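You operate a simulated robot arm through the tools that you are given. There is no shell and no other tool. Be economical: measure what you need, move in short steps, check, and stop when the job is done.

Carry out the task below with a simulated two-armed robot. There is one attempt and no reset: what you move stays moved.

## Task
Hold the white bin on the grey bench top steady with one hand and put the white housing from the black bench top in it with the other.

Only the result counts: the job must be done as asked and must still hold three seconds after the hand-in. Knocking over, shifting, dropping, spilling or breaking anything else fails it.

## Robot
Two 7-joint arms with two-finger grippers on one trunk, on a base that drives. Base frame: it is fixed to the floor where the robot stands at the start and does not move with it; the origin is under the middle of the robot, x ahead of it, y to its left, z up; the surface under the hand at the start is at about z = 740. Readings come in mm, rad, newtons and seconds.
The left shoulder is at the start at [149, 216, 1011], the right one opposite. With the tool pointing down near the work surface each hand reaches from about 420 to 900 mm from the robot's upright axis, wherever it stands, measured 20 degrees to its own side. Places, roughly: white bin [-2250, 750, 750]; white housing (5x4x3 cm) [700, 0, 800]. Payload 3.18 kg a hand.
Tool frame (each hand has its own): the origin (TCP) lies between the finger pads and is the grasp point; the fingertips stand 30 mm ahead of it; z points along the fingers, y is the line along which they close. The gripper opens to 144 mm. The gripper's body begins 103 mm behind the TCP.
Orientation is told as [roll, pitch, yaw] about the base's x, y, z axes, in that order, counted from this pose: with the fingers straight down and closing along the base's y, the tool's x points along the base's -x, its y along +y and its z along -z.

## Interface
- The arms move only by the tool play_rows. It takes "left_rows", "right_rows" or both (then of equal length, played together; a hand with none holds still); each is a list of rows, each an object (a shift or turn left out is 0, a gripper value left out holds the last) with "turn": the turn, a rotation vector about the tool's x, y, z in units of 6 degrees (1.0 is 6 degrees), a list of three; "slide": the shift along the tool's x, y, z in units of 40 mm (1.0 is 40 mm), a list of three; "jaw": the finger opening in mm, from 0 to 144. In form: [{"turn": [wx, wy, wz], "slide": [x, y, z], "jaw": jaw}, ...]. A call has 1 to 8 rows; each row shifts and turns the commanded pose from where the row before left it, along the tool's axes as they then stand. A call with a number of a shift or a turn outside -1 to 1 is refused whole. A row lasts 0.2 s, in which the tool goes at most 50 mm and 0.15 rad; a call with a longer step from one row to the next is refused whole, and so is a gripper value outside its range. A pose out of reach is approached as far as the arm can. The call stops where the force on the tool passes 40 N (or 10 N more than at its start, if that is more) or the arm is blocked; 0.2 s more then pass. Each finger halts on what it meets, pressing with about 29 N; the grip force reading is that of the motor and also rises with nothing between the fingers. The clock runs only during rows and for 0.2 s after the last one: add rows that do not move to give the fingers time. The reply holds the time, the measured pose of the TCP, the force on the tool along the base axes, the opening and the grip force, in the units named above and with some noise, with the torque about the TCP (base axes, N m) and any sound that the robot's microphone picked up, and new pictures: "pictures" is both (left out), scene, wrist or none (wrist: the cameras of the hands that moved).
- Cameras (640 x 400 px; columns grow to the right, rows downward): "scene" is now at [300.7, -3.8, 1197.6]; the picture's right is [-0.07, -1.00, 0.00], its down [-0.56, 0.04, -0.83] and it looks along [0.83, -0.06, -0.56] (base axes); focal length 270 px, centre (320, 200). "left" rides on the left gripper at [76, -16, -143] in its tool frame; the picture's right is [0.21, 0.98, 0.00], its down [-0.84, 0.18, -0.51] and it looks along [-0.50, 0.11, 0.86] (tool axes); focal length 218 px, centre (320, 200). "right" rides on the right gripper at [76, 16, -143] in its tool frame; the picture's right is [-0.21, 0.98, 0.00], its down [-0.84, -0.18, -0.51] and it looks along [-0.50, -0.11, 0.86] (tool axes); focal length 218 px, centre (320, 200). There is no depth. A picture from a camera that has moved, and an enlarged one, comes with that camera's place and axes in the base frame and with its lens. The place of the scene camera against the robot may be out by one fixed shift of up to 25 mm in any direction.
- move_column(by): slides the trunk up (or, below 0, down) by that many mm; the arms and the scene camera ride with it, the base frame stays. It gives what a move gives, with no picture.
- roll_base(legs): drives the robot by 1 to 6 legs, each [ahead, left, turn to the left] in mm, mm and rad, along the robot's own axes; the way and the turn of a leg run together, so that a leg with both is an arc; at most 1500 mm and 3.142 rad a leg. The arms and the cameras ride along, it lands a little off, and it stops where it bumps. It gives what a move gives, and a new picture of the scene camera.
- head_to(pan, tilt): turns the head with the scene camera to pan (to the left, within 1.396 rad either way) and tilt (down, from -0.506 to 1.204), counted from straight ahead of the robot. It gives what a move gives, and a new picture of the scene camera.
- enlarge(camera, box): a new picture of the part [left, top, right, bottom] of that camera's present view, enlarged. It takes no simulated time.
- sign_off(): hands the job in; it is judged then, once.

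Go step by step. Nothing tells you exact positions but the pictures and the camera data: compare them with the known pose of the tool, close in by small moves and look again before you grip or let go. The budget is 120 turns and 260 pictures, counting those below and the enlarged ones. Unless the task says otherwise, let go and move clear before handing in, and close with one line.

The tools are called after ">>>" as a command line: name --argument value ..., lists and objects as JSON in quotes. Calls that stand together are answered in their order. play_rows: Moves the arms, as the interface text tells. Its arguments: {"type":"object","properties":{"left_rows":{"type":"array","items":{"type":"object","properties":{"turn":{"type":"array","items":{"type":"number"}},"slide":{"type":"array","items":{"type":"number"}},"jaw":{"type":"number"}}}},"right_rows":{"type":"array","items":{"type":"object","properties":{"turn":{"type":"array","items":{"type":"number"}},"slide":{"type":"array","items":{"type":"number"}},"jaw":{"type":"number"}}}},"pictures":{"type":"string","enum":["both","scene","wrist","none"]}},"required":[]} The other tools are called the same way: move_column (by) slides the trunk up or down; roll_base (legs) drives the base; head_to (pan, tilt) turns the head that bears the scene camera; enlarge (camera, box) takes an enlarged picture of a part of a camera's view; sign_off () hands the job in.

At the start:

```text
time_s: 0.0
left_position: [630.5, 321.3, 947.0]
left_ee_rot: [-0.001, 0.0, 0.0]
left_force: [-1.2, -0.2, -0.7]
left_wrist_torque: [0.03, 0.0, -0.01]
left_gripper_width: 144.2
left_grasp_force: 0.0
right_position: [463.4, -174.2, 1010.3]
right_ee_rot: [0.0, 0.001, 0.001]
right_force: [-0.2, -0.1, -0.1]
right_wrist_torque: [-0.02, -0.02, -0.02]
right_gripper_width: 143.9
right_grasp_force: 0.0
trunk travel left (down, up): [-100.0, 269.0]
robot x, y, heading: [-0.1, -2.6, 0.003]
head pan, tilt: [-0.068, 0.59]
```

scene: 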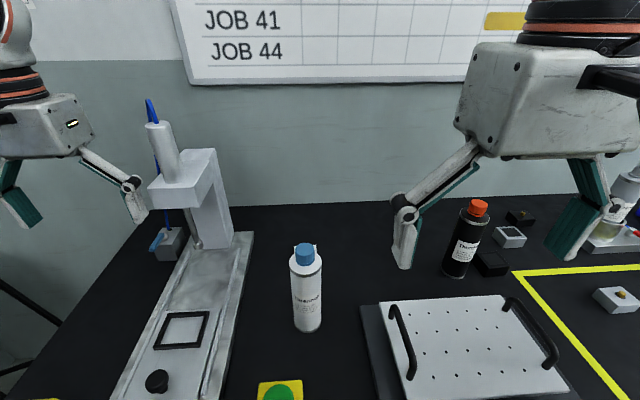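
right: 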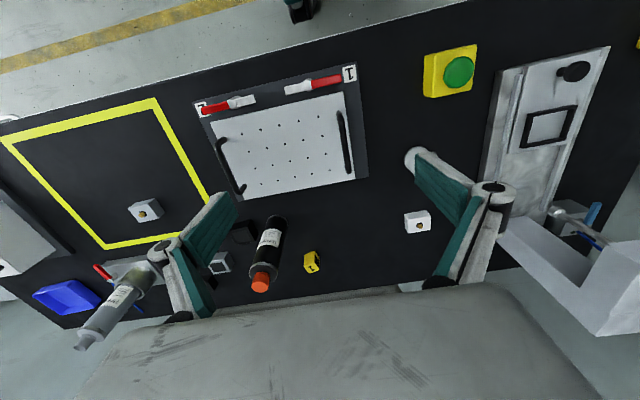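
left: 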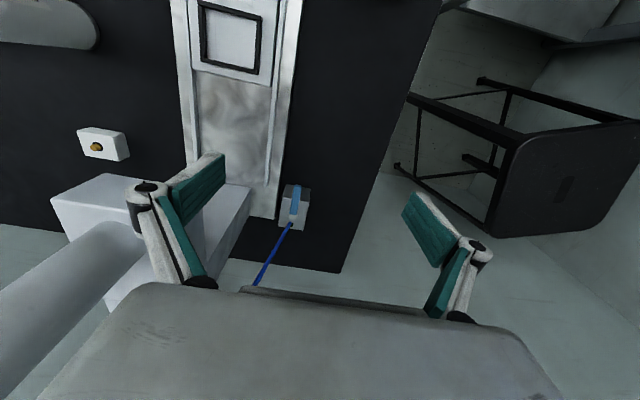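

I see a small white box with a brass insert behind the blue-capped bottle, at about [715, -5], and a similar one inside the yellow frame. I'll take a closer look at both before moving.

>>> enlarge --camera "right" --box '[370, 130, 490, 250]'

>>> enlarge --camera "left" --box '[0, 0, 220, 180]'

>>> enlarge --camera "right" --box '[80, 160, 360, 340]'

```text
3.33 times, centred on (430, 190) of right
camera zoom: at [388.1, -157.3, 1153.0], right [0.21, 0.98, 0.0], down [0.84, -0.18, 0.51], along [0.5, -0.11, -0.86], focal length 728 px, centre (-47, 233)
```

zoom: 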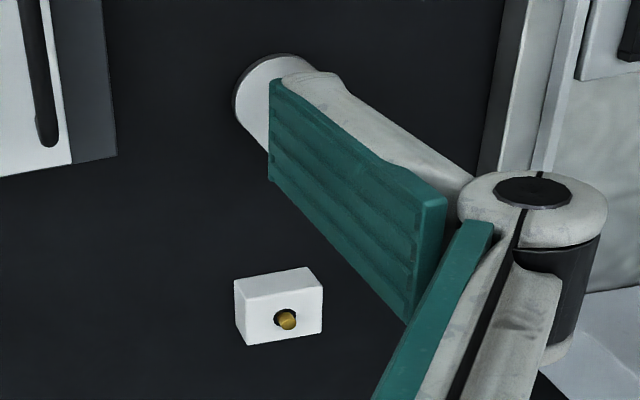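

```text
2.22 times, centred on (110, 90) of left
camera zoom: at [555.0, 304.5, 1090.3], right [-0.21, 0.98, 0.0], down [0.84, 0.18, 0.51], along [0.5, 0.11, -0.86], focal length 485 px, centre (787, 444)
```

zoom: 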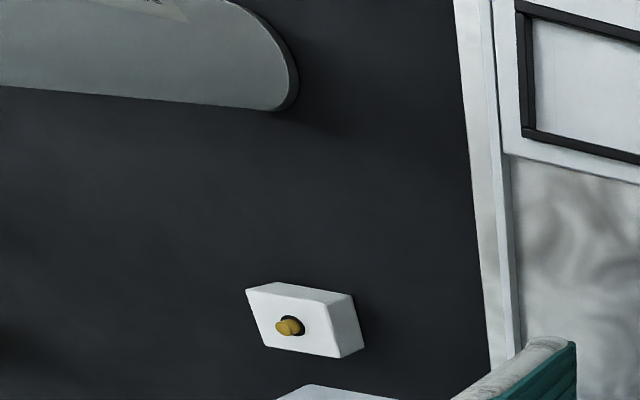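

```text
2.22 times, centred on (220, 250) of right
camera zoom: at [388.1, -157.3, 1153.0], right [0.21, 0.98, 0.0], down [0.84, -0.18, 0.51], along [0.5, -0.11, -0.86], focal length 485 px, centre (542, 89)
```

zoom: 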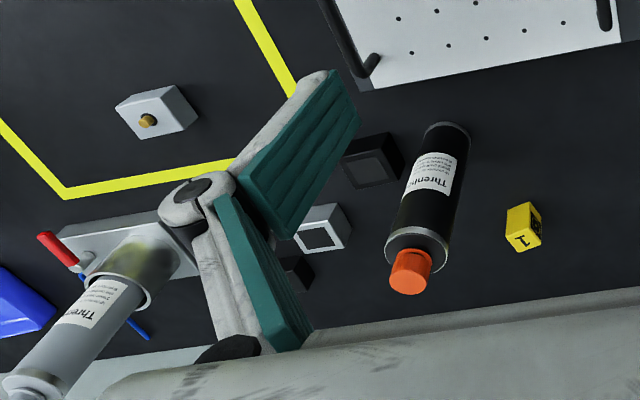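

The target is the box at about [721, -5], with its top near z 765 and its sides aligned with the base axes. The tall bottle stands at about [577, -9], so I'll raise the trunk to keep the forearm clear of it and then go over with the right hand.

>>> move_column --by 120

>>> play_rows --right_rows '[{"slide": [-0.8, 0.53, 0]}, {"slide": [-0.8, 0.53, 0]}, {"slide": [-0.8, 0.53, 0]}, {"slide": [-0.8, 0.53, 0]}, {"slide": [-0.8, 0.53, 0]}, {"slide": [-0.8, 0.53, 0]}, {"slide": [-0.8, 0.53, 0]}, {"slide": [-0.8, 0.53, 0]}]'

```text
time_s: 1.5
left_position: [631.8, 321.1, 1065.5]
left_ee_rot: [-0.001, 0.003, 0.002]
left_force: [0.4, 0.1, 0.6]
left_wrist_torque: [-0.02, 0.03, -0.02]
left_gripper_width: 144.0
left_grasp_force: 0.0
right_position: [464.9, -173.7, 1130.5]
right_ee_rot: [0.002, 0.004, -0.001]
right_force: [0.9, -0.5, -0.5]
right_wrist_torque: [-0.02, 0.02, -0.04]
right_gripper_width: 143.9
right_grasp_force: 0.2
trunk travel left (down, up): [-220.0, 149.0]
robot x, y, heading: [2.2, 2.8, 0.001]
head pan, tilt: [-0.068, 0.59]
```

```text
time_s: 3.3
left_position: [630.4, 320.0, 1067.8]
left_ee_rot: [-0.001, 0.001, 0.0]
left_force: [-0.1, -0.8, 1.3]
left_wrist_torque: [0.02, -0.02, -0.02]
left_gripper_width: 143.8
left_grasp_force: 0.0
right_position: [637.3, -58.1, 1118.7]
right_ee_rot: [0.001, -0.002, 0.001]
right_force: [0.4, 0.4, 0.1]
right_wrist_torque: [0.02, 0.0, 0.02]
right_gripper_width: 143.9
right_grasp_force: 0.1
right hand out of reach, approached as far as the arm can: row 6, 7, 8
trunk travel left (down, up): [-220.0, 149.0]
robot x, y, heading: [2.3, -1.5, 0.004]
head pan, tilt: [-0.068, 0.59]
camera scene: at [181.9, -4.4, 1335.0], right [-0.07, -1.0, 0.0], down [-0.56, 0.04, -0.83], along [0.83, -0.06, -0.56], focal length 270 px, centre (320, 200)
camera right: at [562.2, -40.6, 1260.7], right [0.21, 0.98, 0.0], down [0.84, -0.18, 0.51], along [0.5, -0.11, -0.86], focal length 218 px, centre (320, 200)
```

scene: 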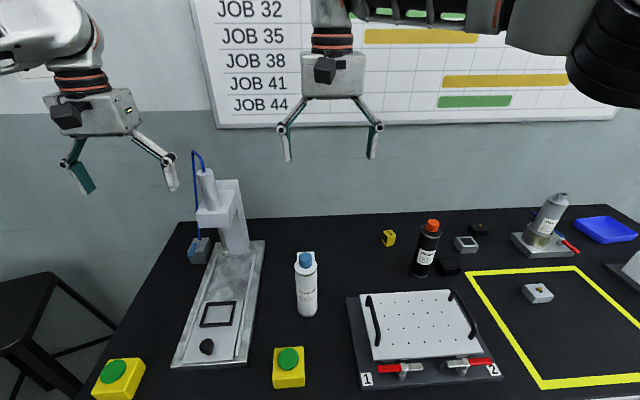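
right: 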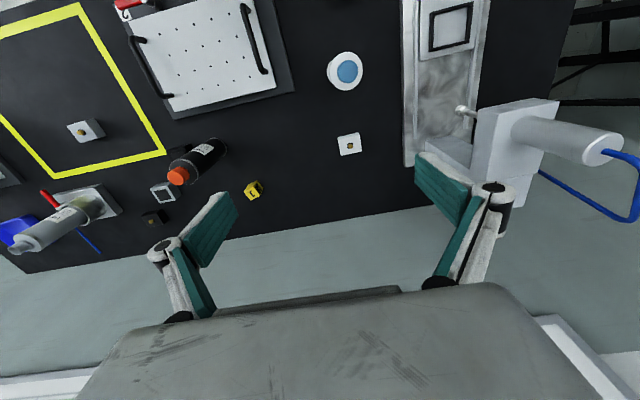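

The housing still measures about [720, -9] and the bottle cap about [570, -7]. The arm ran out of reach at this height, so I'll go lower, staying above the bottle top, and then extend.

>>> play_rows --right_rows '[{"slide": [0, 0, 1]}, {"slide": [0, 0, 1]}, {"slide": [0, 0, 0.7]}]' --pictures "none"

```text
time_s: 4.1
left_position: [630.5, 321.6, 1066.6]
left_ee_rot: [-0.001, -0.001, 0.0]
left_force: [-0.3, 0.1, -0.1]
left_wrist_torque: [0.04, 0.05, 0.0]
left_gripper_width: 144.0
left_grasp_force: 0.1
right_position: [639.1, -55.3, 1009.9]
right_ee_rot: [0.0, 0.001, 0.0]
right_force: [0.0, -0.2, -0.2]
right_wrist_torque: [0.04, -0.01, -0.01]
right_gripper_width: 143.9
right_grasp_force: 0.1
trunk travel left (down, up): [-220.0, 149.0]
robot x, y, heading: [-0.9, 0.9, 0.008]
head pan, tilt: [-0.068, 0.59]
```

>>> play_rows --right_rows '[{"slide": [-0.7, 0.4, 0]}, {"slide": [-0.7, 0.4, 0]}, {"slide": [-0.65, 0.35, 0]}]' --pictures "wrist"

```text
time_s: 4.9
left_position: [630.5, 322.5, 1067.4]
left_ee_rot: [-0.002, -0.001, 0.002]
left_force: [-0.3, 0.9, -0.4]
left_wrist_torque: [-0.08, -0.01, -0.04]
left_gripper_width: 144.0
left_grasp_force: 0.0
right_position: [688.0, -14.9, 998.4]
right_ee_rot: [0.0, -0.002, -0.003]
right_force: [1.1, 0.5, 0.0]
right_wrist_torque: [-0.07, -0.01, 0.01]
right_gripper_width: 143.9
right_grasp_force: 0.1
right hand out of reach, approached as far as the arm can: row 2, 3
trunk travel left (down, up): [-220.0, 149.0]
robot x, y, heading: [-4.2, -0.3, -0.001]
head pan, tilt: [-0.068, 0.59]
camera right: at [613.3, 1.5, 1140.6], right [0.21, 0.98, 0.0], down [0.84, -0.18, 0.51], along [0.5, -0.11, -0.86], focal length 218 px, centre (320, 200)
```

right: 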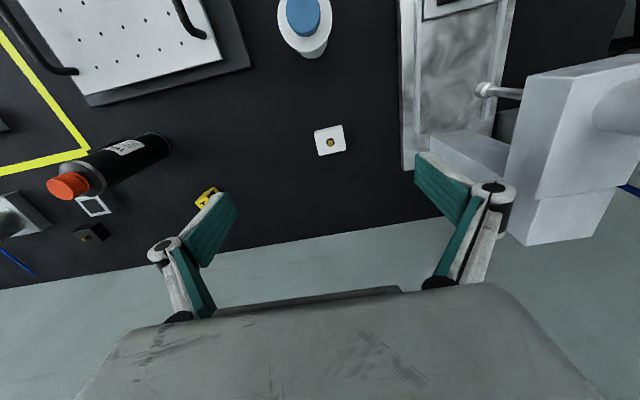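

The housing is confirmed at about [719, -5], and the machine's base plate edge is clear at y ≈ 117. I'll descend further, then extend the last 30 mm.

>>> play_rows --right_rows '[{"slide": [0, 0, 1]}, {"slide": [0, 0, 1]}, {"slide": [-0.4, 0.15, 0.8]}, {"slide": [-0.38, 0.1, 0]}, {}]' --pictures "both"

```text
time_s: 6.1
left_position: [630.9, 322.4, 1067.2]
left_ee_rot: [0.0, -0.001, 0.001]
left_force: [-0.1, -0.2, 0.3]
left_wrist_torque: [-0.02, 0.01, 0.01]
left_gripper_width: 144.0
left_grasp_force: 0.1
right_position: [706.0, -11.6, 885.4]
right_ee_rot: [-0.001, 0.0, 0.0]
right_force: [-0.3, -0.1, -0.5]
right_wrist_torque: [0.0, -0.02, 0.0]
right_gripper_width: 144.0
right_grasp_force: 0.0
right hand out of reach, approached as far as the arm can: row 4
trunk travel left (down, up): [-220.0, 149.0]
robot x, y, heading: [2.0, 1.1, -0.007]
head pan, tilt: [-0.068, 0.59]
camera scene: at [182.7, -3.6, 1334.8], right [-0.07, -1.0, 0.0], down [-0.56, 0.04, -0.83], along [0.83, -0.06, -0.56], focal length 270 px, centre (320, 200)
camera right: at [630.1, 4.5, 1027.5], right [0.21, 0.98, 0.0], down [0.84, -0.18, 0.51], along [0.5, -0.11, -0.86], focal length 218 px, centre (320, 200)
```

scene: 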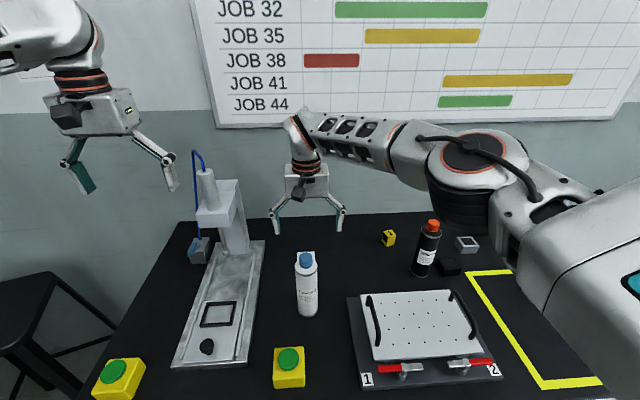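
right: 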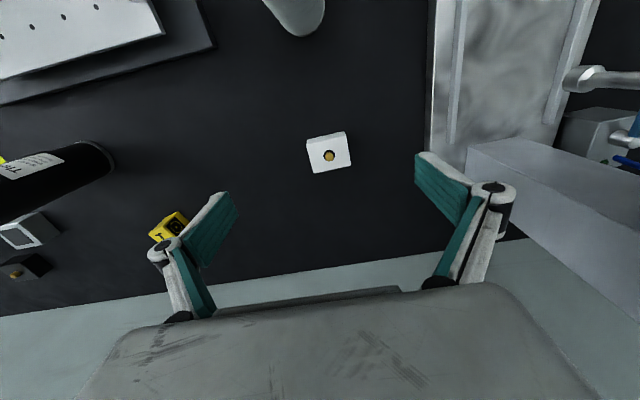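

The arm needs a little more reach, and the hand is now past the bottle. I'll lower the trunk by 60 and then finish aligning over the housing at [721, -5].

>>> move_column --by -60

>>> play_rows --right_rows '[{"slide": [-0.38, 0.17, 0]}, {}]' --pictures "both"

```text
time_s: 7.1
left_position: [629.5, 320.6, 1011.0]
left_ee_rot: [0.0, -0.006, -0.002]
left_force: [0.1, -0.2, -0.3]
left_wrist_torque: [0.0, -0.08, 0.03]
left_gripper_width: 144.0
left_grasp_force: 0.0
right_position: [703.7, -11.6, 829.2]
right_ee_rot: [0.0, -0.005, 0.001]
right_force: [0.1, 0.1, 0.0]
right_wrist_torque: [0.0, -0.07, -0.01]
right_gripper_width: 144.0
right_grasp_force: 0.1
trunk travel left (down, up): [-160.0, 209.0]
robot x, y, heading: [2.9, 2.7, 0.002]
head pan, tilt: [-0.068, 0.59]
```

```text
time_s: 7.7
left_position: [630.5, 320.7, 1007.4]
left_ee_rot: [-0.001, -0.001, 0.001]
left_force: [0.3, -0.4, 0.2]
left_wrist_torque: [0.05, -0.01, 0.01]
left_gripper_width: 143.9
left_grasp_force: 0.1
right_position: [719.9, -5.6, 825.6]
right_ee_rot: [0.0, -0.001, -0.001]
right_force: [-0.8, -1.5, 0.4]
right_wrist_torque: [0.06, 0.0, -0.02]
right_gripper_width: 144.0
right_grasp_force: 0.2
trunk travel left (down, up): [-160.0, 209.0]
robot x, y, heading: [4.3, -1.9, 0.002]
head pan, tilt: [-0.068, 0.59]
camera scene: at [234.8, -4.2, 1270.3], right [-0.07, -1.0, 0.0], down [-0.56, 0.04, -0.83], along [0.83, -0.06, -0.56], focal length 270 px, centre (320, 200)
camera right: at [644.5, 11.0, 968.0], right [0.21, 0.98, 0.0], down [0.84, -0.18, 0.51], along [0.5, -0.11, -0.86], focal length 218 px, centre (320, 200)
```

scene: 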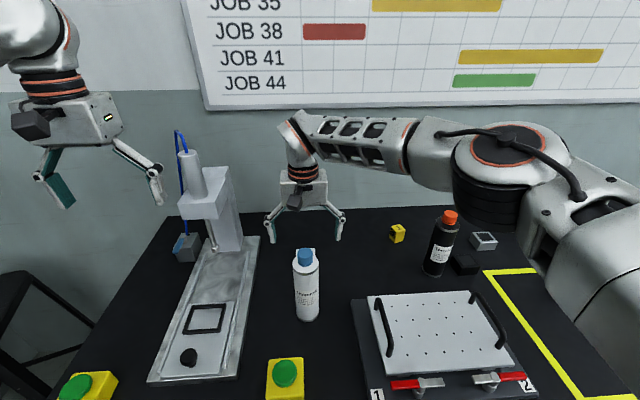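
right: 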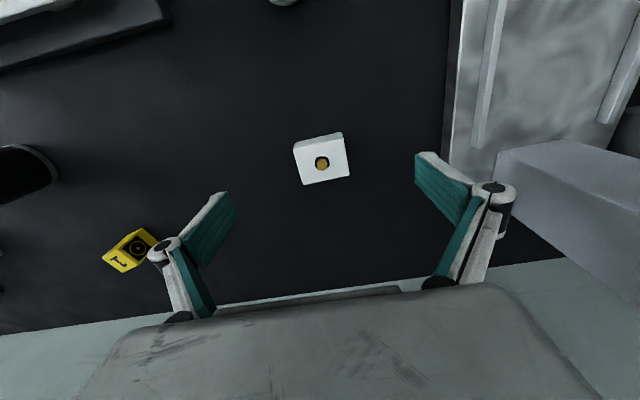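

The hand is centred on the housing. I'll descend so the fingertips straddle it just above the bench, then look again.

>>> play_rows --right_rows '[{"slide": [0, 0.04, 0.6], "jaw": 100}, {"slide": [0, 0, 0.5]}, {"slide": [0, 0, 0.1]}, {}]' --pictures "both"

```text
time_s: 8.7
left_position: [630.4, 319.8, 1008.6]
left_ee_rot: [0.001, 0.0, -0.002]
left_force: [0.2, 0.2, 0.0]
left_wrist_torque: [0.03, 0.0, -0.01]
left_gripper_width: 144.0
left_grasp_force: 0.1
right_position: [719.0, -4.3, 777.2]
right_ee_rot: [-0.002, -0.001, 0.001]
right_force: [-0.5, -0.3, 0.3]
right_wrist_torque: [0.0, -0.05, 0.02]
right_gripper_width: 99.9
right_grasp_force: 0.1
trunk travel left (down, up): [-160.0, 209.0]
robot x, y, heading: [-0.9, -2.2, -0.001]
head pan, tilt: [-0.068, 0.59]
camera scene: at [235.2, -3.9, 1270.2], right [-0.07, -1.0, 0.0], down [-0.56, 0.04, -0.83], along [0.83, -0.06, -0.56], focal length 270 px, centre (320, 200)
camera right: at [644.6, 11.4, 919.1], right [0.21, 0.98, 0.0], down [0.84, -0.18, 0.51], along [0.5, -0.11, -0.86], focal length 218 px, centre (320, 200)
```

scene: 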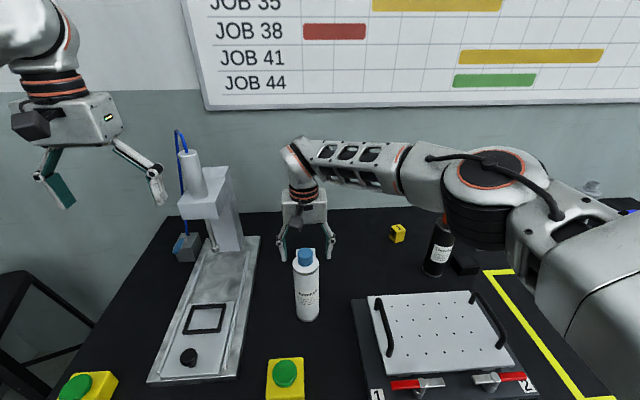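
right: 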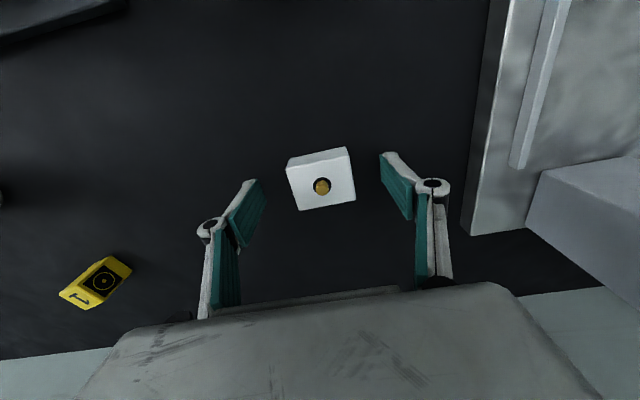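

The jaws are centred around the housing with the tips a few mm above the bench. I'll close now.

>>> play_rows --right_rows '[{"slide": [0, 0, 0.06], "jaw": 70}, {"jaw": 40}, {"jaw": 40}, {"jaw": 40}]' --pictures "wrist"

```text
time_s: 9.7
left_position: [629.2, 321.3, 1007.9]
left_ee_rot: [0.0, 0.0, 0.001]
left_force: [-0.2, -0.5, 0.9]
left_wrist_torque: [0.0, 0.02, 0.01]
left_gripper_width: 144.0
left_grasp_force: 0.0
right_position: [719.9, -3.8, 776.0]
right_ee_rot: [0.0, 0.001, 0.0]
right_force: [0.4, 0.8, 1.3]
right_wrist_torque: [0.09, 0.02, -0.02]
right_gripper_width: 49.2
right_grasp_force: 29.0
trunk travel left (down, up): [-160.0, 209.0]
robot x, y, heading: [-1.1, -1.9, -0.001]
head pan, tilt: [-0.068, 0.59]
camera right: at [644.7, 12.6, 918.2], right [0.21, 0.98, 0.0], down [0.84, -0.18, 0.51], along [0.5, -0.11, -0.86], focal length 218 px, centre (320, 200)
```

right: 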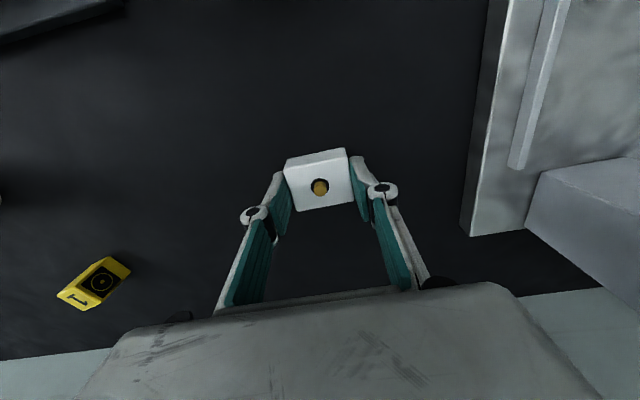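

The housing is gripped at 49 mm width. I'll lift it straight up with the trunk.

>>> move_column --by 205

>>> play_rows --right_rows '[{"slide": [0.3, -0.3, -0.6]}, {"slide": [0.3, -0.3, -0.6]}, {"slide": [0.7, -0.7, -0.2]}, {"slide": [0.8, -0.6, 0]}, {"slide": [1, -0.6, 0]}, {"slide": [1, -0.6, 0]}, {"slide": [1, -0.6, 0]}]' --pictures "both"

```text
time_s: 11.9
left_position: [630.6, 322.1, 1212.3]
left_ee_rot: [-0.001, -0.001, 0.002]
left_force: [-0.4, -0.3, -0.7]
left_wrist_torque: [0.04, -0.01, 0.03]
left_gripper_width: 143.8
left_grasp_force: 0.1
right_position: [726.0, -4.2, 1090.0]
right_ee_rot: [0.0, -0.168, -0.002]
right_force: [0.7, -0.3, -1.0]
right_wrist_torque: [-0.01, 0.0, -0.02]
right_gripper_width: 40.2
right_grasp_force: 0.1
trunk travel left (down, up): [-365.0, 4.0]
robot x, y, heading: [1.6, 0.1, 0.001]
head pan, tilt: [-0.068, 0.59]
```

```text
time_s: 13.5
left_position: [628.8, 320.1, 1214.0]
left_ee_rot: [0.001, -0.002, 0.0]
left_force: [-0.4, 0.0, 0.9]
left_wrist_torque: [0.02, -0.05, 0.0]
left_gripper_width: 144.0
left_grasp_force: 0.1
right_position: [510.2, -154.8, 1113.2]
right_ee_rot: [0.004, -0.168, -0.002]
right_force: [-0.4, -0.5, 0.3]
right_wrist_torque: [0.02, -0.03, 0.03]
right_gripper_width: 39.9
right_grasp_force: 0.2
trunk travel left (down, up): [-365.0, 4.0]
robot x, y, heading: [-1.3, -0.8, -0.005]
head pan, tilt: [-0.068, 0.59]
camera scene: at [141.6, -5.3, 1482.1], right [-0.07, -1.0, 0.0], down [-0.55, 0.04, -0.83], along [0.83, -0.06, -0.56], focal length 270 px, centre (320, 200)
camera right: at [412.8, -139.4, 1240.4], right [0.21, 0.98, 0.04], down [0.75, -0.18, 0.64], along [0.63, -0.1, -0.77], focal length 218 px, centre (320, 200)
```

scene: 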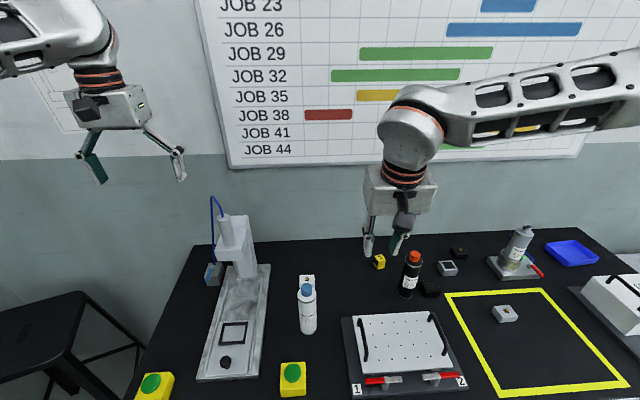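
right: 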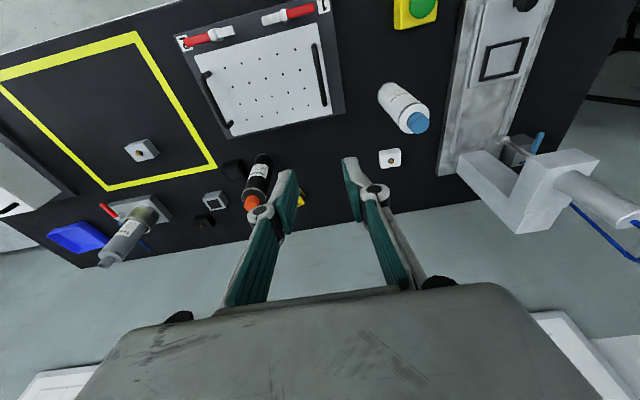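

The jaws read 40 mm with no grip force, so the housing slipped out during the trunk lift and appears to be back on the bench. The hand also pitched by 0.17 rad, so I'll look closely at the housing before trying again.

>>> enlarge --camera "right" --box '[340, 60, 460, 180]'

>>> enlarge --camera "scene" --box '[260, 240, 360, 340]'

```text
3.33 times, centred on (400, 120) of right
camera zoom: at [412.8, -139.4, 1240.4], right [0.21, 0.98, 0.04], down [0.75, -0.18, 0.64], along [0.63, -0.1, -0.77], focal length 728 px, centre (53, 467)
```

zoom: 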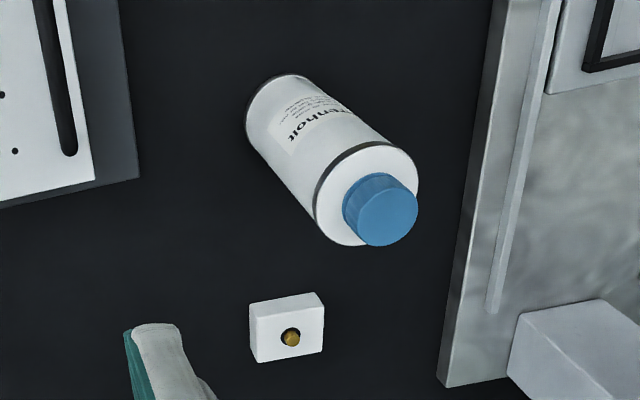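

```text
4.00 times, centred on (310, 290) of scene
camera zoom: at [141.6, -5.3, 1482.1], right [-0.07, -1.0, 0.0], down [-0.55, 0.04, -0.83], along [0.83, -0.06, -0.56], focal length 1079 px, centre (360, -160)
```

zoom: 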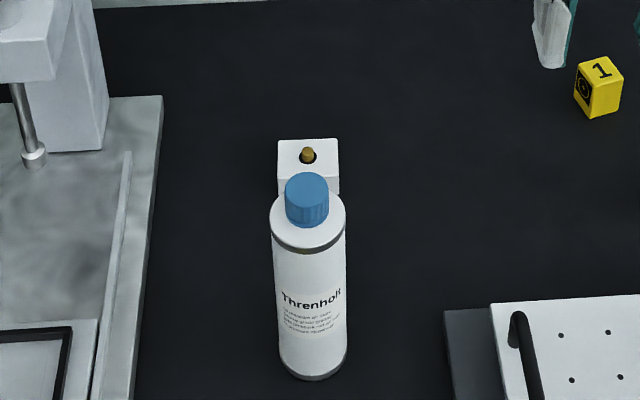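

The housing stands undisturbed at about [716, -5]. Raising the trunk pulls the shoulders back, so the hand ran out of reach and slid off. I'll correct the pitch, lower the trunk for reach, and lift with the arm this time.

>>> play_rows --right_rows '[{"turn": [0, 0.8, 0], "jaw": 100}, {"turn": [0, 0.8, 0]}, {"slide": [0, 0, -0.8]}, {}]' --pictures "none"

>>> move_column --by -235

```text
time_s: 14.5
left_position: [631.0, 320.6, 1212.4]
left_ee_rot: [0.0, 0.0, -0.002]
left_force: [0.3, -0.3, 0.4]
left_wrist_torque: [0.02, 0.0, 0.0]
left_gripper_width: 143.9
left_grasp_force: 0.1
right_position: [514.4, -152.8, 1144.5]
right_ee_rot: [0.003, 0.0, 0.0]
right_force: [-1.0, 0.3, -0.9]
right_wrist_torque: [0.02, 0.07, -0.03]
right_gripper_width: 99.8
right_grasp_force: 0.0
trunk travel left (down, up): [-365.0, 4.0]
robot x, y, heading: [0.5, -0.6, -0.005]
head pan, tilt: [-0.068, 0.59]
```

```text
time_s: 17.0
left_position: [630.9, 320.2, 979.1]
left_ee_rot: [-0.001, -0.004, 0.001]
left_force: [0.3, 0.8, 0.6]
left_wrist_torque: [-0.01, -0.05, -0.02]
left_gripper_width: 144.1
left_grasp_force: 0.0
right_position: [513.3, -152.6, 909.1]
right_ee_rot: [0.001, -0.001, -0.002]
right_force: [-0.9, 0.8, -0.8]
right_wrist_torque: [0.0, 0.0, 0.02]
right_gripper_width: 99.8
right_grasp_force: 0.1
trunk travel left (down, up): [-130.0, 239.0]
robot x, y, heading: [-3.5, -3.9, -0.004]
head pan, tilt: [-0.068, 0.59]
```

The trunk is at +30 and the hand is level. I'll go round the bottle by extending along y = -153 and then moving in sideways.

>>> play_rows --right_rows '[{"slide": [-1, 0, 0]}, {"slide": [-1, 0, 0]}, {"slide": [-1, 0, 0]}, {"slide": [-1, 0, 0]}, {"slide": [-1, 0.6, 0]}, {"slide": [-0.15, 1, 0]}, {"slide": [0, 1, 0]}, {"slide": [0, 1, 0]}]' --pictures "both"

```text
time_s: 18.8
left_position: [630.3, 322.2, 977.1]
left_ee_rot: [0.0, 0.001, 0.002]
left_force: [1.2, 0.2, -0.2]
left_wrist_torque: [-0.03, 0.01, -0.02]
left_gripper_width: 144.0
left_grasp_force: 0.0
right_position: [723.8, -7.1, 907.2]
right_ee_rot: [0.002, 0.001, 0.0]
right_force: [-0.3, 0.0, 0.2]
right_wrist_torque: [-0.05, 0.01, 0.0]
right_gripper_width: 99.6
right_grasp_force: 0.0
trunk travel left (down, up): [-130.0, 239.0]
robot x, y, heading: [-3.1, 2.7, -0.001]
head pan, tilt: [-0.068, 0.59]
camera scene: at [267.3, -2.9, 1235.1], right [-0.07, -1.0, 0.0], down [-0.56, 0.04, -0.83], along [0.83, -0.06, -0.56], focal length 270 px, centre (320, 200)
camera right: at [648.4, 9.8, 1049.4], right [0.21, 0.98, 0.0], down [0.84, -0.18, 0.51], along [0.5, -0.11, -0.86], focal length 218 px, centre (320, 200)
```

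scene: 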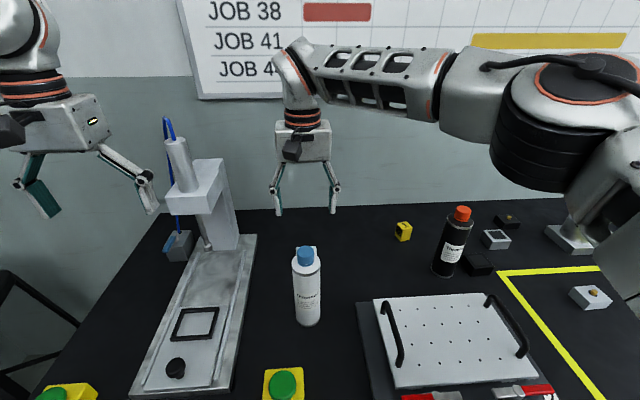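
right: 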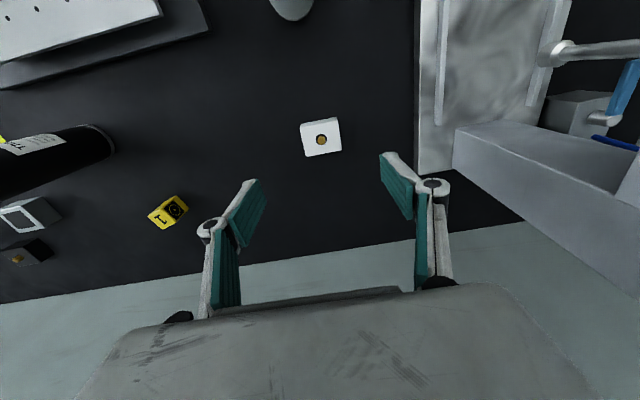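

The housing is still at about [721, -5]. I'll descend and grip a little lower, commanding the jaws tighter.

>>> play_rows --right_rows '[{"slide": [0.05, 0.05, 1]}, {"slide": [0, 0, 1]}, {"slide": [0, 0, 1]}, {"slide": [0, 0, 0.33]}, {"jaw": 20}, {"jaw": 20}, {"jaw": 20}, {"jaw": 20}]' --pictures "wrist"

```text
time_s: 20.6
left_position: [630.1, 322.0, 978.5]
left_ee_rot: [0.0, -0.001, -0.002]
left_force: [0.3, -0.1, 1.2]
left_wrist_torque: [0.02, 0.02, -0.04]
left_gripper_width: 143.9
left_grasp_force: 0.1
right_position: [720.1, -3.8, 773.4]
right_ee_rot: [0.001, 0.002, -0.003]
right_force: [0.6, -0.3, 0.1]
right_wrist_torque: [-0.03, -0.02, 0.02]
right_gripper_width: 48.9
right_grasp_force: 29.1
trunk travel left (down, up): [-130.0, 239.0]
robot x, y, heading: [1.1, -1.9, -0.001]
head pan, tilt: [-0.068, 0.59]
camera right: at [644.7, 12.5, 916.4], right [0.21, 0.98, 0.0], down [0.84, -0.18, 0.51], along [0.5, -0.1, -0.86], focal length 218 px, centre (320, 200)
```

right: 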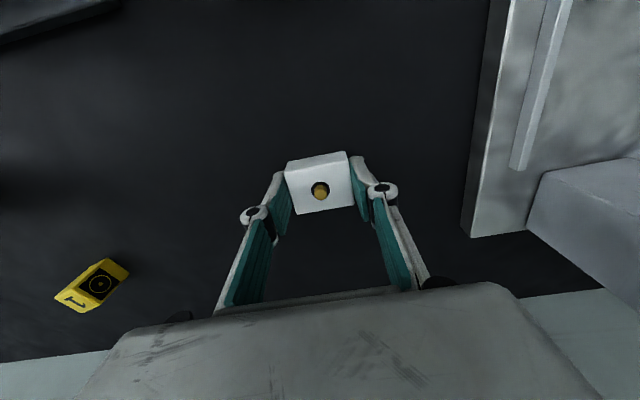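

Gripped again at 49 mm. I'll make a small arm lift and check that the housing comes along.

>>> play_rows --right_rows '[{"slide": [0, 0, -0.2]}, {"slide": [0, 0, -0.3]}, {"slide": [0, 0, -0.4]}, {}]' --pictures "wrist"

```text
time_s: 21.6
left_position: [630.2, 321.0, 978.0]
left_ee_rot: [-0.001, 0.0, 0.001]
left_force: [0.1, 0.1, -0.3]
left_wrist_torque: [-0.02, 0.0, -0.03]
left_gripper_width: 144.1
left_grasp_force: 0.1
right_position: [717.6, -5.4, 809.2]
right_ee_rot: [0.003, 0.001, -0.003]
right_force: [-0.2, 0.5, -1.0]
right_wrist_torque: [-0.04, 0.05, 0.01]
right_gripper_width: 49.1
right_grasp_force: 28.9
trunk travel left (down, up): [-130.0, 239.0]
robot x, y, heading: [0.1, -3.5, -0.001]
head pan, tilt: [-0.068, 0.59]
camera right: at [643.5, 12.0, 951.9], right [0.21, 0.98, 0.0], down [0.84, -0.18, 0.51], along [0.49, -0.11, -0.86], focal length 218 px, centre (320, 200)
```

right: 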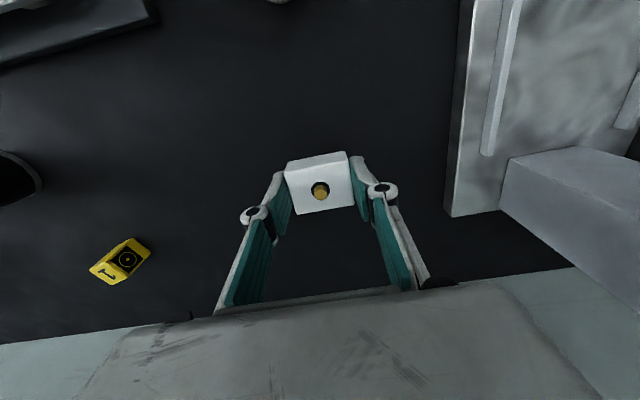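

The housing is held. I'll lift to about z 905 and retrace the path around the bottle back toward the robot.

>>> play_rows --right_rows '[{"slide": [0, 0, -0.7]}, {"slide": [0, 0, -0.8]}, {"slide": [0, 0, -0.8]}, {"slide": [0, -0.7, -0.3]}, {"slide": [0, -0.8, 0]}, {"slide": [0, -0.8, 0]}, {"slide": [0, -0.8, 0]}, {"slide": [0.3, -0.6, 0]}]' --pictures "none"

>>> play_rows --right_rows '[{"slide": [0.7, 0, 0]}, {"slide": [0.8, 0, 0]}, {"slide": [0.8, 0, 0]}, {"slide": [0.8, 0, 0]}, {"slide": [0.8, 0, 0]}, {"slide": [0.8, 0, -0.3]}, {"slide": [0.6, 0, -0.6]}, {"slide": [0.2, 0, -0.6]}]' --pictures "wrist"

```text
time_s: 23.4
left_position: [629.6, 320.9, 977.8]
left_ee_rot: [0.0, 0.0, 0.0]
left_force: [-0.2, -0.1, 0.0]
left_wrist_torque: [0.02, -0.01, -0.02]
left_gripper_width: 143.9
left_grasp_force: 0.1
right_position: [707.3, -156.7, 913.2]
right_ee_rot: [0.001, -0.001, 0.001]
right_force: [-0.8, -0.1, -0.5]
right_wrist_torque: [0.04, -0.03, 0.02]
right_gripper_width: 48.8
right_grasp_force: 29.0
trunk travel left (down, up): [-130.0, 239.0]
robot x, y, heading: [0.2, -0.7, -0.003]
head pan, tilt: [-0.068, 0.59]
```

```text
time_s: 25.2
left_position: [631.8, 320.2, 977.9]
left_ee_rot: [0.001, -0.002, 0.0]
left_force: [0.4, 0.6, 0.6]
left_wrist_torque: [-0.01, 0.0, -0.01]
left_gripper_width: 144.0
left_grasp_force: 0.1
right_position: [486.3, -151.3, 976.8]
right_ee_rot: [0.002, 0.0, -0.003]
right_force: [-0.7, 0.6, -0.8]
right_wrist_torque: [0.01, -0.01, 0.03]
right_gripper_width: 49.2
right_grasp_force: 29.0
trunk travel left (down, up): [-130.0, 239.0]
robot x, y, heading: [-2.9, 0.2, 0.004]
head pan, tilt: [-0.068, 0.59]
camera right: at [410.9, -135.4, 1118.5], right [0.21, 0.98, 0.0], down [0.84, -0.18, 0.51], along [0.5, -0.11, -0.86], focal length 218 px, centre (320, 200)
```

right: 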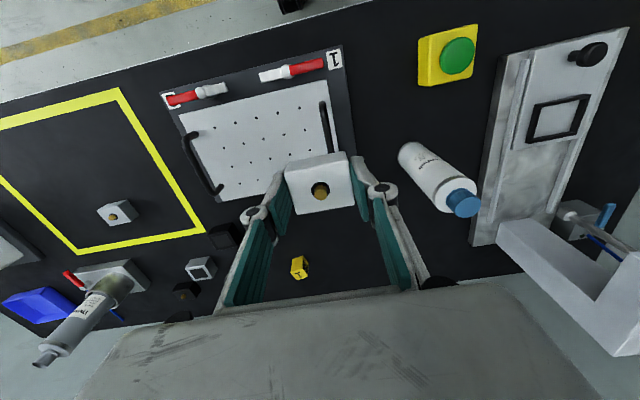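

The housing is held clear of everything. Before driving I'll look around to the sides with the head.

>>> head_to --pan 1.39 --tilt 0.3

>>> head_to --pan -1.39 --tilt 0.3

```text
time_s: 26.7
left_position: [631.2, 321.6, 978.1]
left_ee_rot: [-0.001, -0.001, 0.001]
left_force: [-0.5, 0.2, 0.0]
left_wrist_torque: [0.0, 0.0, 0.03]
left_gripper_width: 144.1
left_grasp_force: 0.1
right_position: [486.6, -151.0, 974.6]
right_ee_rot: [0.001, 0.002, -0.001]
right_force: [-0.4, 0.2, -2.0]
right_wrist_torque: [0.01, 0.0, -0.01]
right_gripper_width: 49.0
right_grasp_force: 29.4
trunk travel left (down, up): [-130.0, 239.0]
robot x, y, heading: [1.2, -1.4, -0.003]
head pan, tilt: [1.389, 0.3]
camera scene: at [195.8, 94.0, 1261.7], right [0.98, -0.18, 0.0], down [-0.05, -0.29, -0.96], along [0.17, 0.94, -0.3], focal length 270 px, centre (320, 200)
```

scene: 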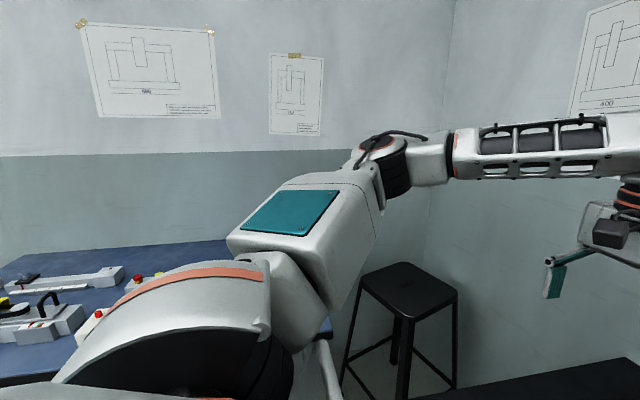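

```text
time_s: 29.2
left_position: [630.2, 320.4, 978.5]
left_ee_rot: [0.001, -0.001, -0.001]
left_force: [0.8, -0.4, 0.0]
left_wrist_torque: [0.01, 0.0, 0.02]
left_gripper_width: 144.0
left_grasp_force: 0.0
right_position: [487.1, -151.8, 975.5]
right_ee_rot: [0.002, 0.001, -0.001]
right_force: [1.0, 0.5, -0.6]
right_wrist_torque: [0.05, 0.0, 0.02]
right_gripper_width: 49.3
right_grasp_force: 29.1
trunk travel left (down, up): [-130.0, 239.0]
robot x, y, heading: [-3.1, 4.0, 0.001]
head pan, tilt: [-1.389, 0.3]
camera scene: at [195.8, -89.6, 1261.7], right [-0.98, -0.18, 0.0], down [-0.05, 0.29, -0.96], along [0.17, -0.94, -0.3], focal length 270 px, centre (320, 200)
```

scene: 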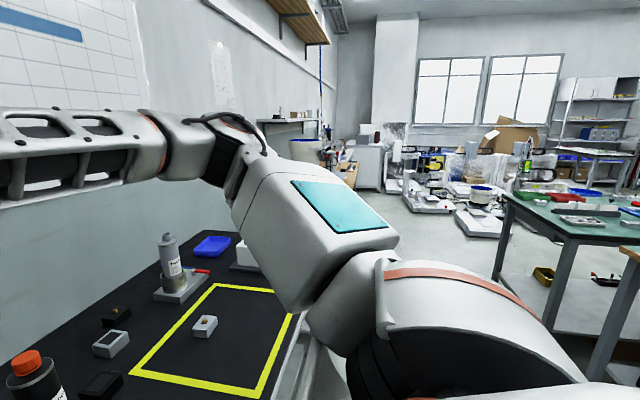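

Behind me on the left is a blue bench (front edge near y ≈ 550), and the room to the right is open. I'll back away from the black bench, then look again.

>>> roll_base --legs '[[-700, 0, 0]]'

>>> head_to --pan 1.39 --tilt 0.35

```text
time_s: 33.1
left_position: [-71.0, 316.5, 977.8]
left_ee_rot: [0.0, 0.0, -0.013]
left_force: [0.2, -0.2, -0.3]
left_wrist_torque: [0.0, -0.02, 0.02]
left_gripper_width: 143.6
left_grasp_force: 0.1
right_position: [-221.9, -154.4, 975.9]
right_ee_rot: [0.002, 0.001, -0.016]
right_force: [-0.1, -0.3, -0.7]
right_wrist_torque: [0.01, -0.03, -0.04]
right_gripper_width: 49.1
right_grasp_force: 29.3
trunk travel left (down, up): [-130.0, 239.0]
robot x, y, heading: [-706.5, 7.9, -0.022]
head pan, tilt: [-1.389, 0.3]
camera scene: at [-512.6, -87.1, 1261.7], right [-0.99, -0.17, 0.0], down [-0.05, 0.29, -0.96], along [0.16, -0.94, -0.3], focal length 270 px, centre (320, 200)
```

scene: 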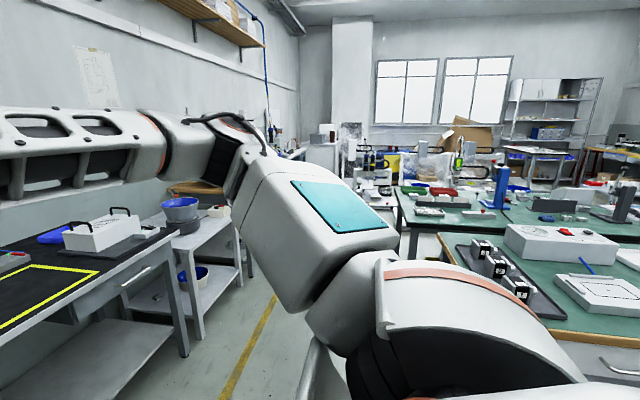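

```text
time_s: 35.5
left_position: [-71.5, 317.6, 977.5]
left_ee_rot: [-0.002, 0.002, -0.012]
left_force: [-0.2, -0.4, -1.0]
left_wrist_torque: [-0.04, 0.0, -0.01]
left_gripper_width: 143.9
left_grasp_force: 0.0
right_position: [-221.2, -153.5, 976.3]
right_ee_rot: [0.003, 0.002, -0.016]
right_force: [0.3, 0.1, -0.8]
right_wrist_torque: [0.03, -0.01, -0.02]
right_gripper_width: 49.1
right_grasp_force: 28.3
trunk travel left (down, up): [-130.0, 239.0]
robot x, y, heading: [-709.3, 6.5, -0.017]
head pan, tilt: [1.389, 0.351]
camera scene: at [-509.7, 96.3, 1257.0], right [0.98, -0.2, 0.0], down [-0.07, -0.34, -0.94], along [0.18, 0.92, -0.34], focal length 270 px, centre (320, 200)
```

scene: 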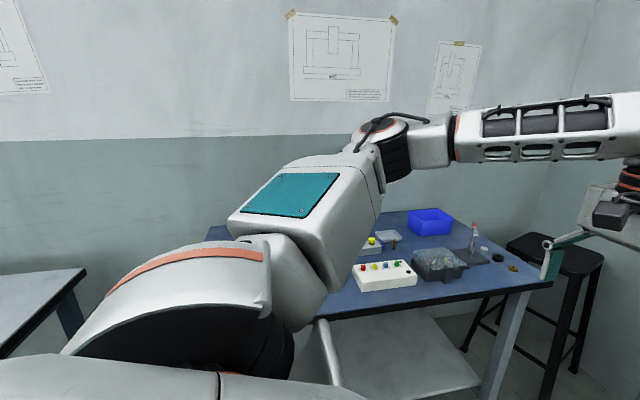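

Benches line the left wall: blue, then grey starting around x ≈ -1065. The green table is to the right. I'll pull the left hand in, shift a bit right, and turn left to face the wall.

>>> play_rows --left_rows '[{"slide": [0.8, -0.3, 0]}, {"slide": [0.9, -0.3, 0]}, {"slide": [0.9, -0.3, 0]}, {"slide": [0.9, -0.3, 0]}]' --pictures "none"

>>> roll_base --legs '[[0, -120, 0], [0, 0, 1.588]]'

>>> head_to --pan 0.9 --tilt 0.4

```text
time_s: 36.5
left_position: [-212.4, 269.4, 978.2]
left_ee_rot: [0.003, -0.003, -0.013]
left_force: [0.0, -0.8, 0.3]
left_wrist_torque: [0.0, -0.01, 0.02]
left_gripper_width: 144.0
left_grasp_force: 0.1
right_position: [-223.2, -153.9, 976.8]
right_ee_rot: [0.003, 0.001, -0.015]
right_force: [-0.1, 0.5, -1.2]
right_wrist_torque: [0.01, 0.0, -0.02]
right_gripper_width: 49.0
right_grasp_force: 29.4
trunk travel left (down, up): [-130.0, 239.0]
robot x, y, heading: [-706.5, 5.4, -0.014]
head pan, tilt: [1.389, 0.351]
```

```text
time_s: 42.2
left_position: [-1002.4, 361.8, 977.4]
left_ee_rot: [0.0, 0.001, 1.618]
left_force: [-0.3, -0.7, -0.2]
left_wrist_torque: [0.02, -0.01, 0.0]
left_gripper_width: 143.8
left_grasp_force: 0.1
right_position: [-580.0, 377.8, 975.8]
right_ee_rot: [0.002, 0.001, 1.617]
right_force: [0.1, 0.0, -1.2]
right_wrist_torque: [0.01, -0.01, 0.02]
right_gripper_width: 49.0
right_grasp_force: 28.7
trunk travel left (down, up): [-130.0, 239.0]
robot x, y, heading: [-705.4, -117.8, 1.617]
head pan, tilt: [1.389, 0.351]
camera scene: at [-795.1, 63.3, 1256.9], right [0.13, 0.99, 0.0], down [0.34, -0.05, -0.94], along [-0.93, 0.13, -0.34], focal length 270 px, centre (320, 200)
```

scene: 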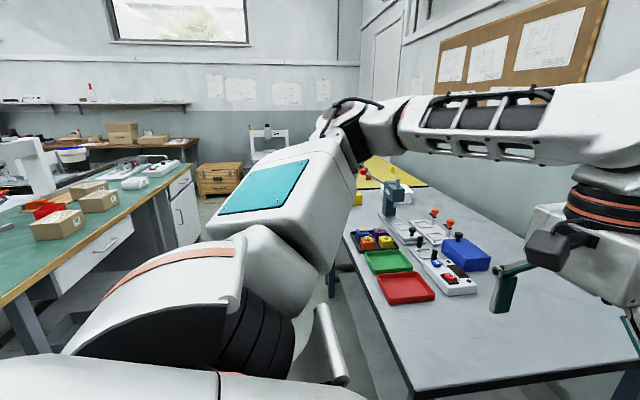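

```text
time_s: 43.1
left_position: [-1004.2, 360.8, 978.0]
left_ee_rot: [0.001, -0.001, 1.619]
left_force: [-0.1, -0.7, 0.4]
left_wrist_torque: [-0.02, 0.01, 0.02]
left_gripper_width: 143.7
left_grasp_force: 0.1
right_position: [-578.6, 376.0, 975.8]
right_ee_rot: [0.001, 0.002, 1.616]
right_force: [0.4, 0.1, -0.8]
right_wrist_torque: [-0.01, 0.01, -0.02]
right_gripper_width: 49.0
right_grasp_force: 28.8
trunk travel left (down, up): [-130.0, 239.0]
robot x, y, heading: [-708.1, -112.6, 1.615]
head pan, tilt: [0.901, 0.4]
camera scene: at [-777.9, 104.9, 1252.4], right [0.58, 0.81, 0.0], down [0.32, -0.23, -0.92], along [-0.75, 0.54, -0.39], focal length 270 px, centre (320, 200)
```

scene: 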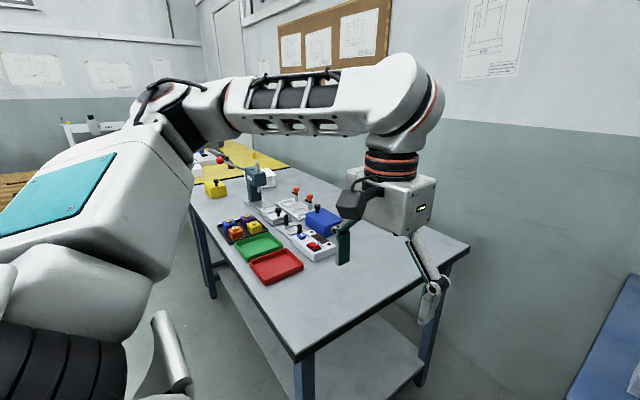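

The grey bench runs along the wall. I'll straighten the heading and strafe along it toward x ≈ -2200, then look for the bin.

>>> roll_base --legs '[[0, 0, -0.045], [0, 900, 0]]'

>>> head_to --pan 0.5 --tilt 0.5

```text
time_s: 51.5
left_position: [-1869.5, 344.8, 977.5]
left_ee_rot: [0.001, 0.0, 1.614]
left_force: [0.8, 0.0, -0.2]
left_wrist_torque: [-0.01, 0.01, -0.01]
left_gripper_width: 143.9
left_grasp_force: 0.0
right_position: [-1445.6, 358.3, 974.8]
right_ee_rot: [0.0, 0.001, 1.61]
right_force: [-1.0, 0.7, -1.6]
right_wrist_torque: [0.0, -0.01, -0.02]
right_gripper_width: 48.9
right_grasp_force: 29.2
trunk travel left (down, up): [-130.0, 239.0]
robot x, y, heading: [-1577.7, -135.2, 1.613]
head pan, tilt: [0.901, 0.4]
camera scene: at [-1645.8, 86.8, 1252.4], right [0.59, 0.81, 0.0], down [0.31, -0.23, -0.92], along [-0.74, 0.54, -0.39], focal length 270 px, centre (320, 200)
```

scene: 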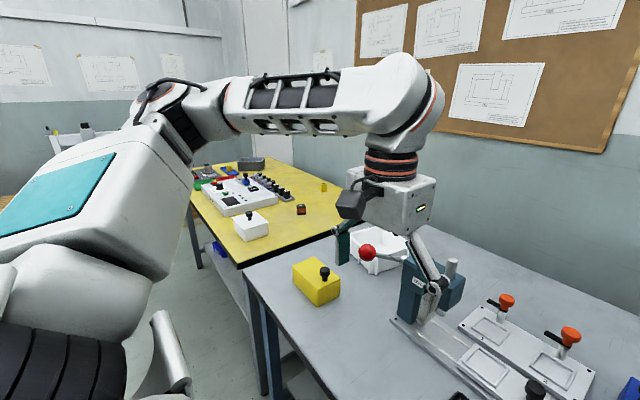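

```text
time_s: 52.4
left_position: [-1870.4, 344.1, 977.9]
left_ee_rot: [-0.001, 0.0, 1.612]
left_force: [-0.3, 0.4, 0.2]
left_wrist_torque: [0.03, -0.02, 0.01]
left_gripper_width: 143.8
left_grasp_force: 0.1
right_position: [-1445.9, 357.5, 975.7]
right_ee_rot: [0.001, 0.0, 1.612]
right_force: [0.8, 0.1, -1.3]
right_wrist_torque: [-0.01, 0.0, 0.02]
right_gripper_width: 49.0
right_grasp_force: 28.7
trunk travel left (down, up): [-130.0, 239.0]
robot x, y, heading: [-1576.7, -133.7, 1.611]
head pan, tilt: [0.499, 0.499]
camera scene: at [-1617.7, 110.2, 1243.3], right [0.86, 0.51, 0.0], down [0.25, -0.41, -0.88], along [-0.45, 0.75, -0.48], focal length 270 px, centre (320, 200)
```

scene: 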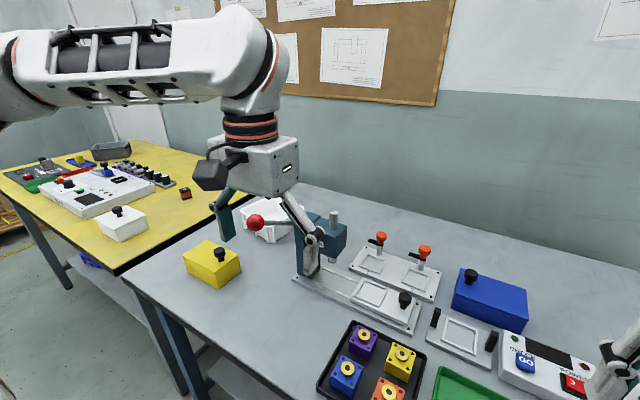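

The white bin stands near the far-left corner of the grey bench, behind a lever press with a red ball. I'll strafe about 550 mm more to face it.

>>> roll_base --legs '[[0, 550, -0.04]]'

>>> head_to --pan 0.0 --tilt 0.6

```text
time_s: 57.6
left_position: [-2389.0, 348.1, 978.2]
left_ee_rot: [-0.001, 0.0, 1.564]
left_force: [-0.2, 0.4, -0.3]
left_wrist_torque: [0.0, 0.01, -0.01]
left_gripper_width: 143.9
left_grasp_force: 0.1
right_position: [-1965.9, 341.7, 976.0]
right_ee_rot: [0.004, 0.004, 1.564]
right_force: [1.0, 0.5, -0.3]
right_wrist_torque: [-0.01, -0.03, -0.01]
right_gripper_width: 48.8
right_grasp_force: 29.2
trunk travel left (down, up): [-130.0, 239.0]
robot x, y, heading: [-2124.1, -145.1, 1.568]
head pan, tilt: [0.499, 0.499]
camera scene: at [-2149.2, 102.8, 1243.3], right [0.88, 0.47, 0.0], down [0.23, -0.42, -0.88], along [-0.42, 0.77, -0.48], focal length 270 px, centre (320, 200)
```

scene: 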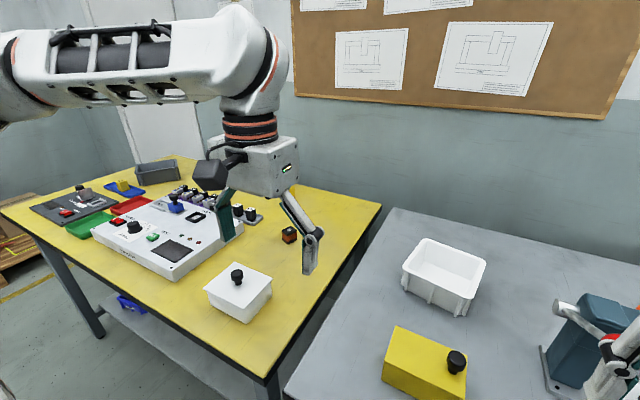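

```text
time_s: 58.6
left_position: [-2389.6, 347.6, 979.0]
left_ee_rot: [-0.001, 0.001, 1.565]
left_force: [-0.1, 0.7, 0.0]
left_wrist_torque: [0.0, 0.02, -0.01]
left_gripper_width: 144.0
left_grasp_force: 0.0
right_position: [-1966.3, 341.7, 975.2]
right_ee_rot: [0.003, 0.002, 1.565]
right_force: [0.1, 0.0, -1.5]
right_wrist_torque: [-0.02, 0.0, -0.02]
right_gripper_width: 49.1
right_grasp_force: 29.1
trunk travel left (down, up): [-130.0, 239.0]
robot x, y, heading: [-2117.6, -142.1, 1.566]
head pan, tilt: [0.0, 0.6]
camera scene: at [-2105.6, 111.1, 1234.2], right [1.0, 0.0, 0.0], down [0.0, -0.56, -0.83], along [0.0, 0.83, -0.56], focal length 270 px, centre (320, 200)
```

scene: 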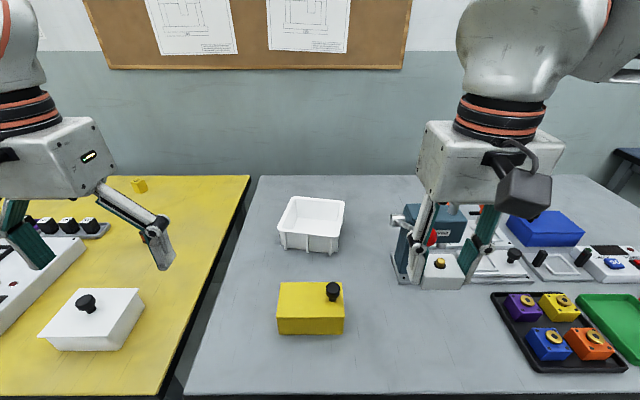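

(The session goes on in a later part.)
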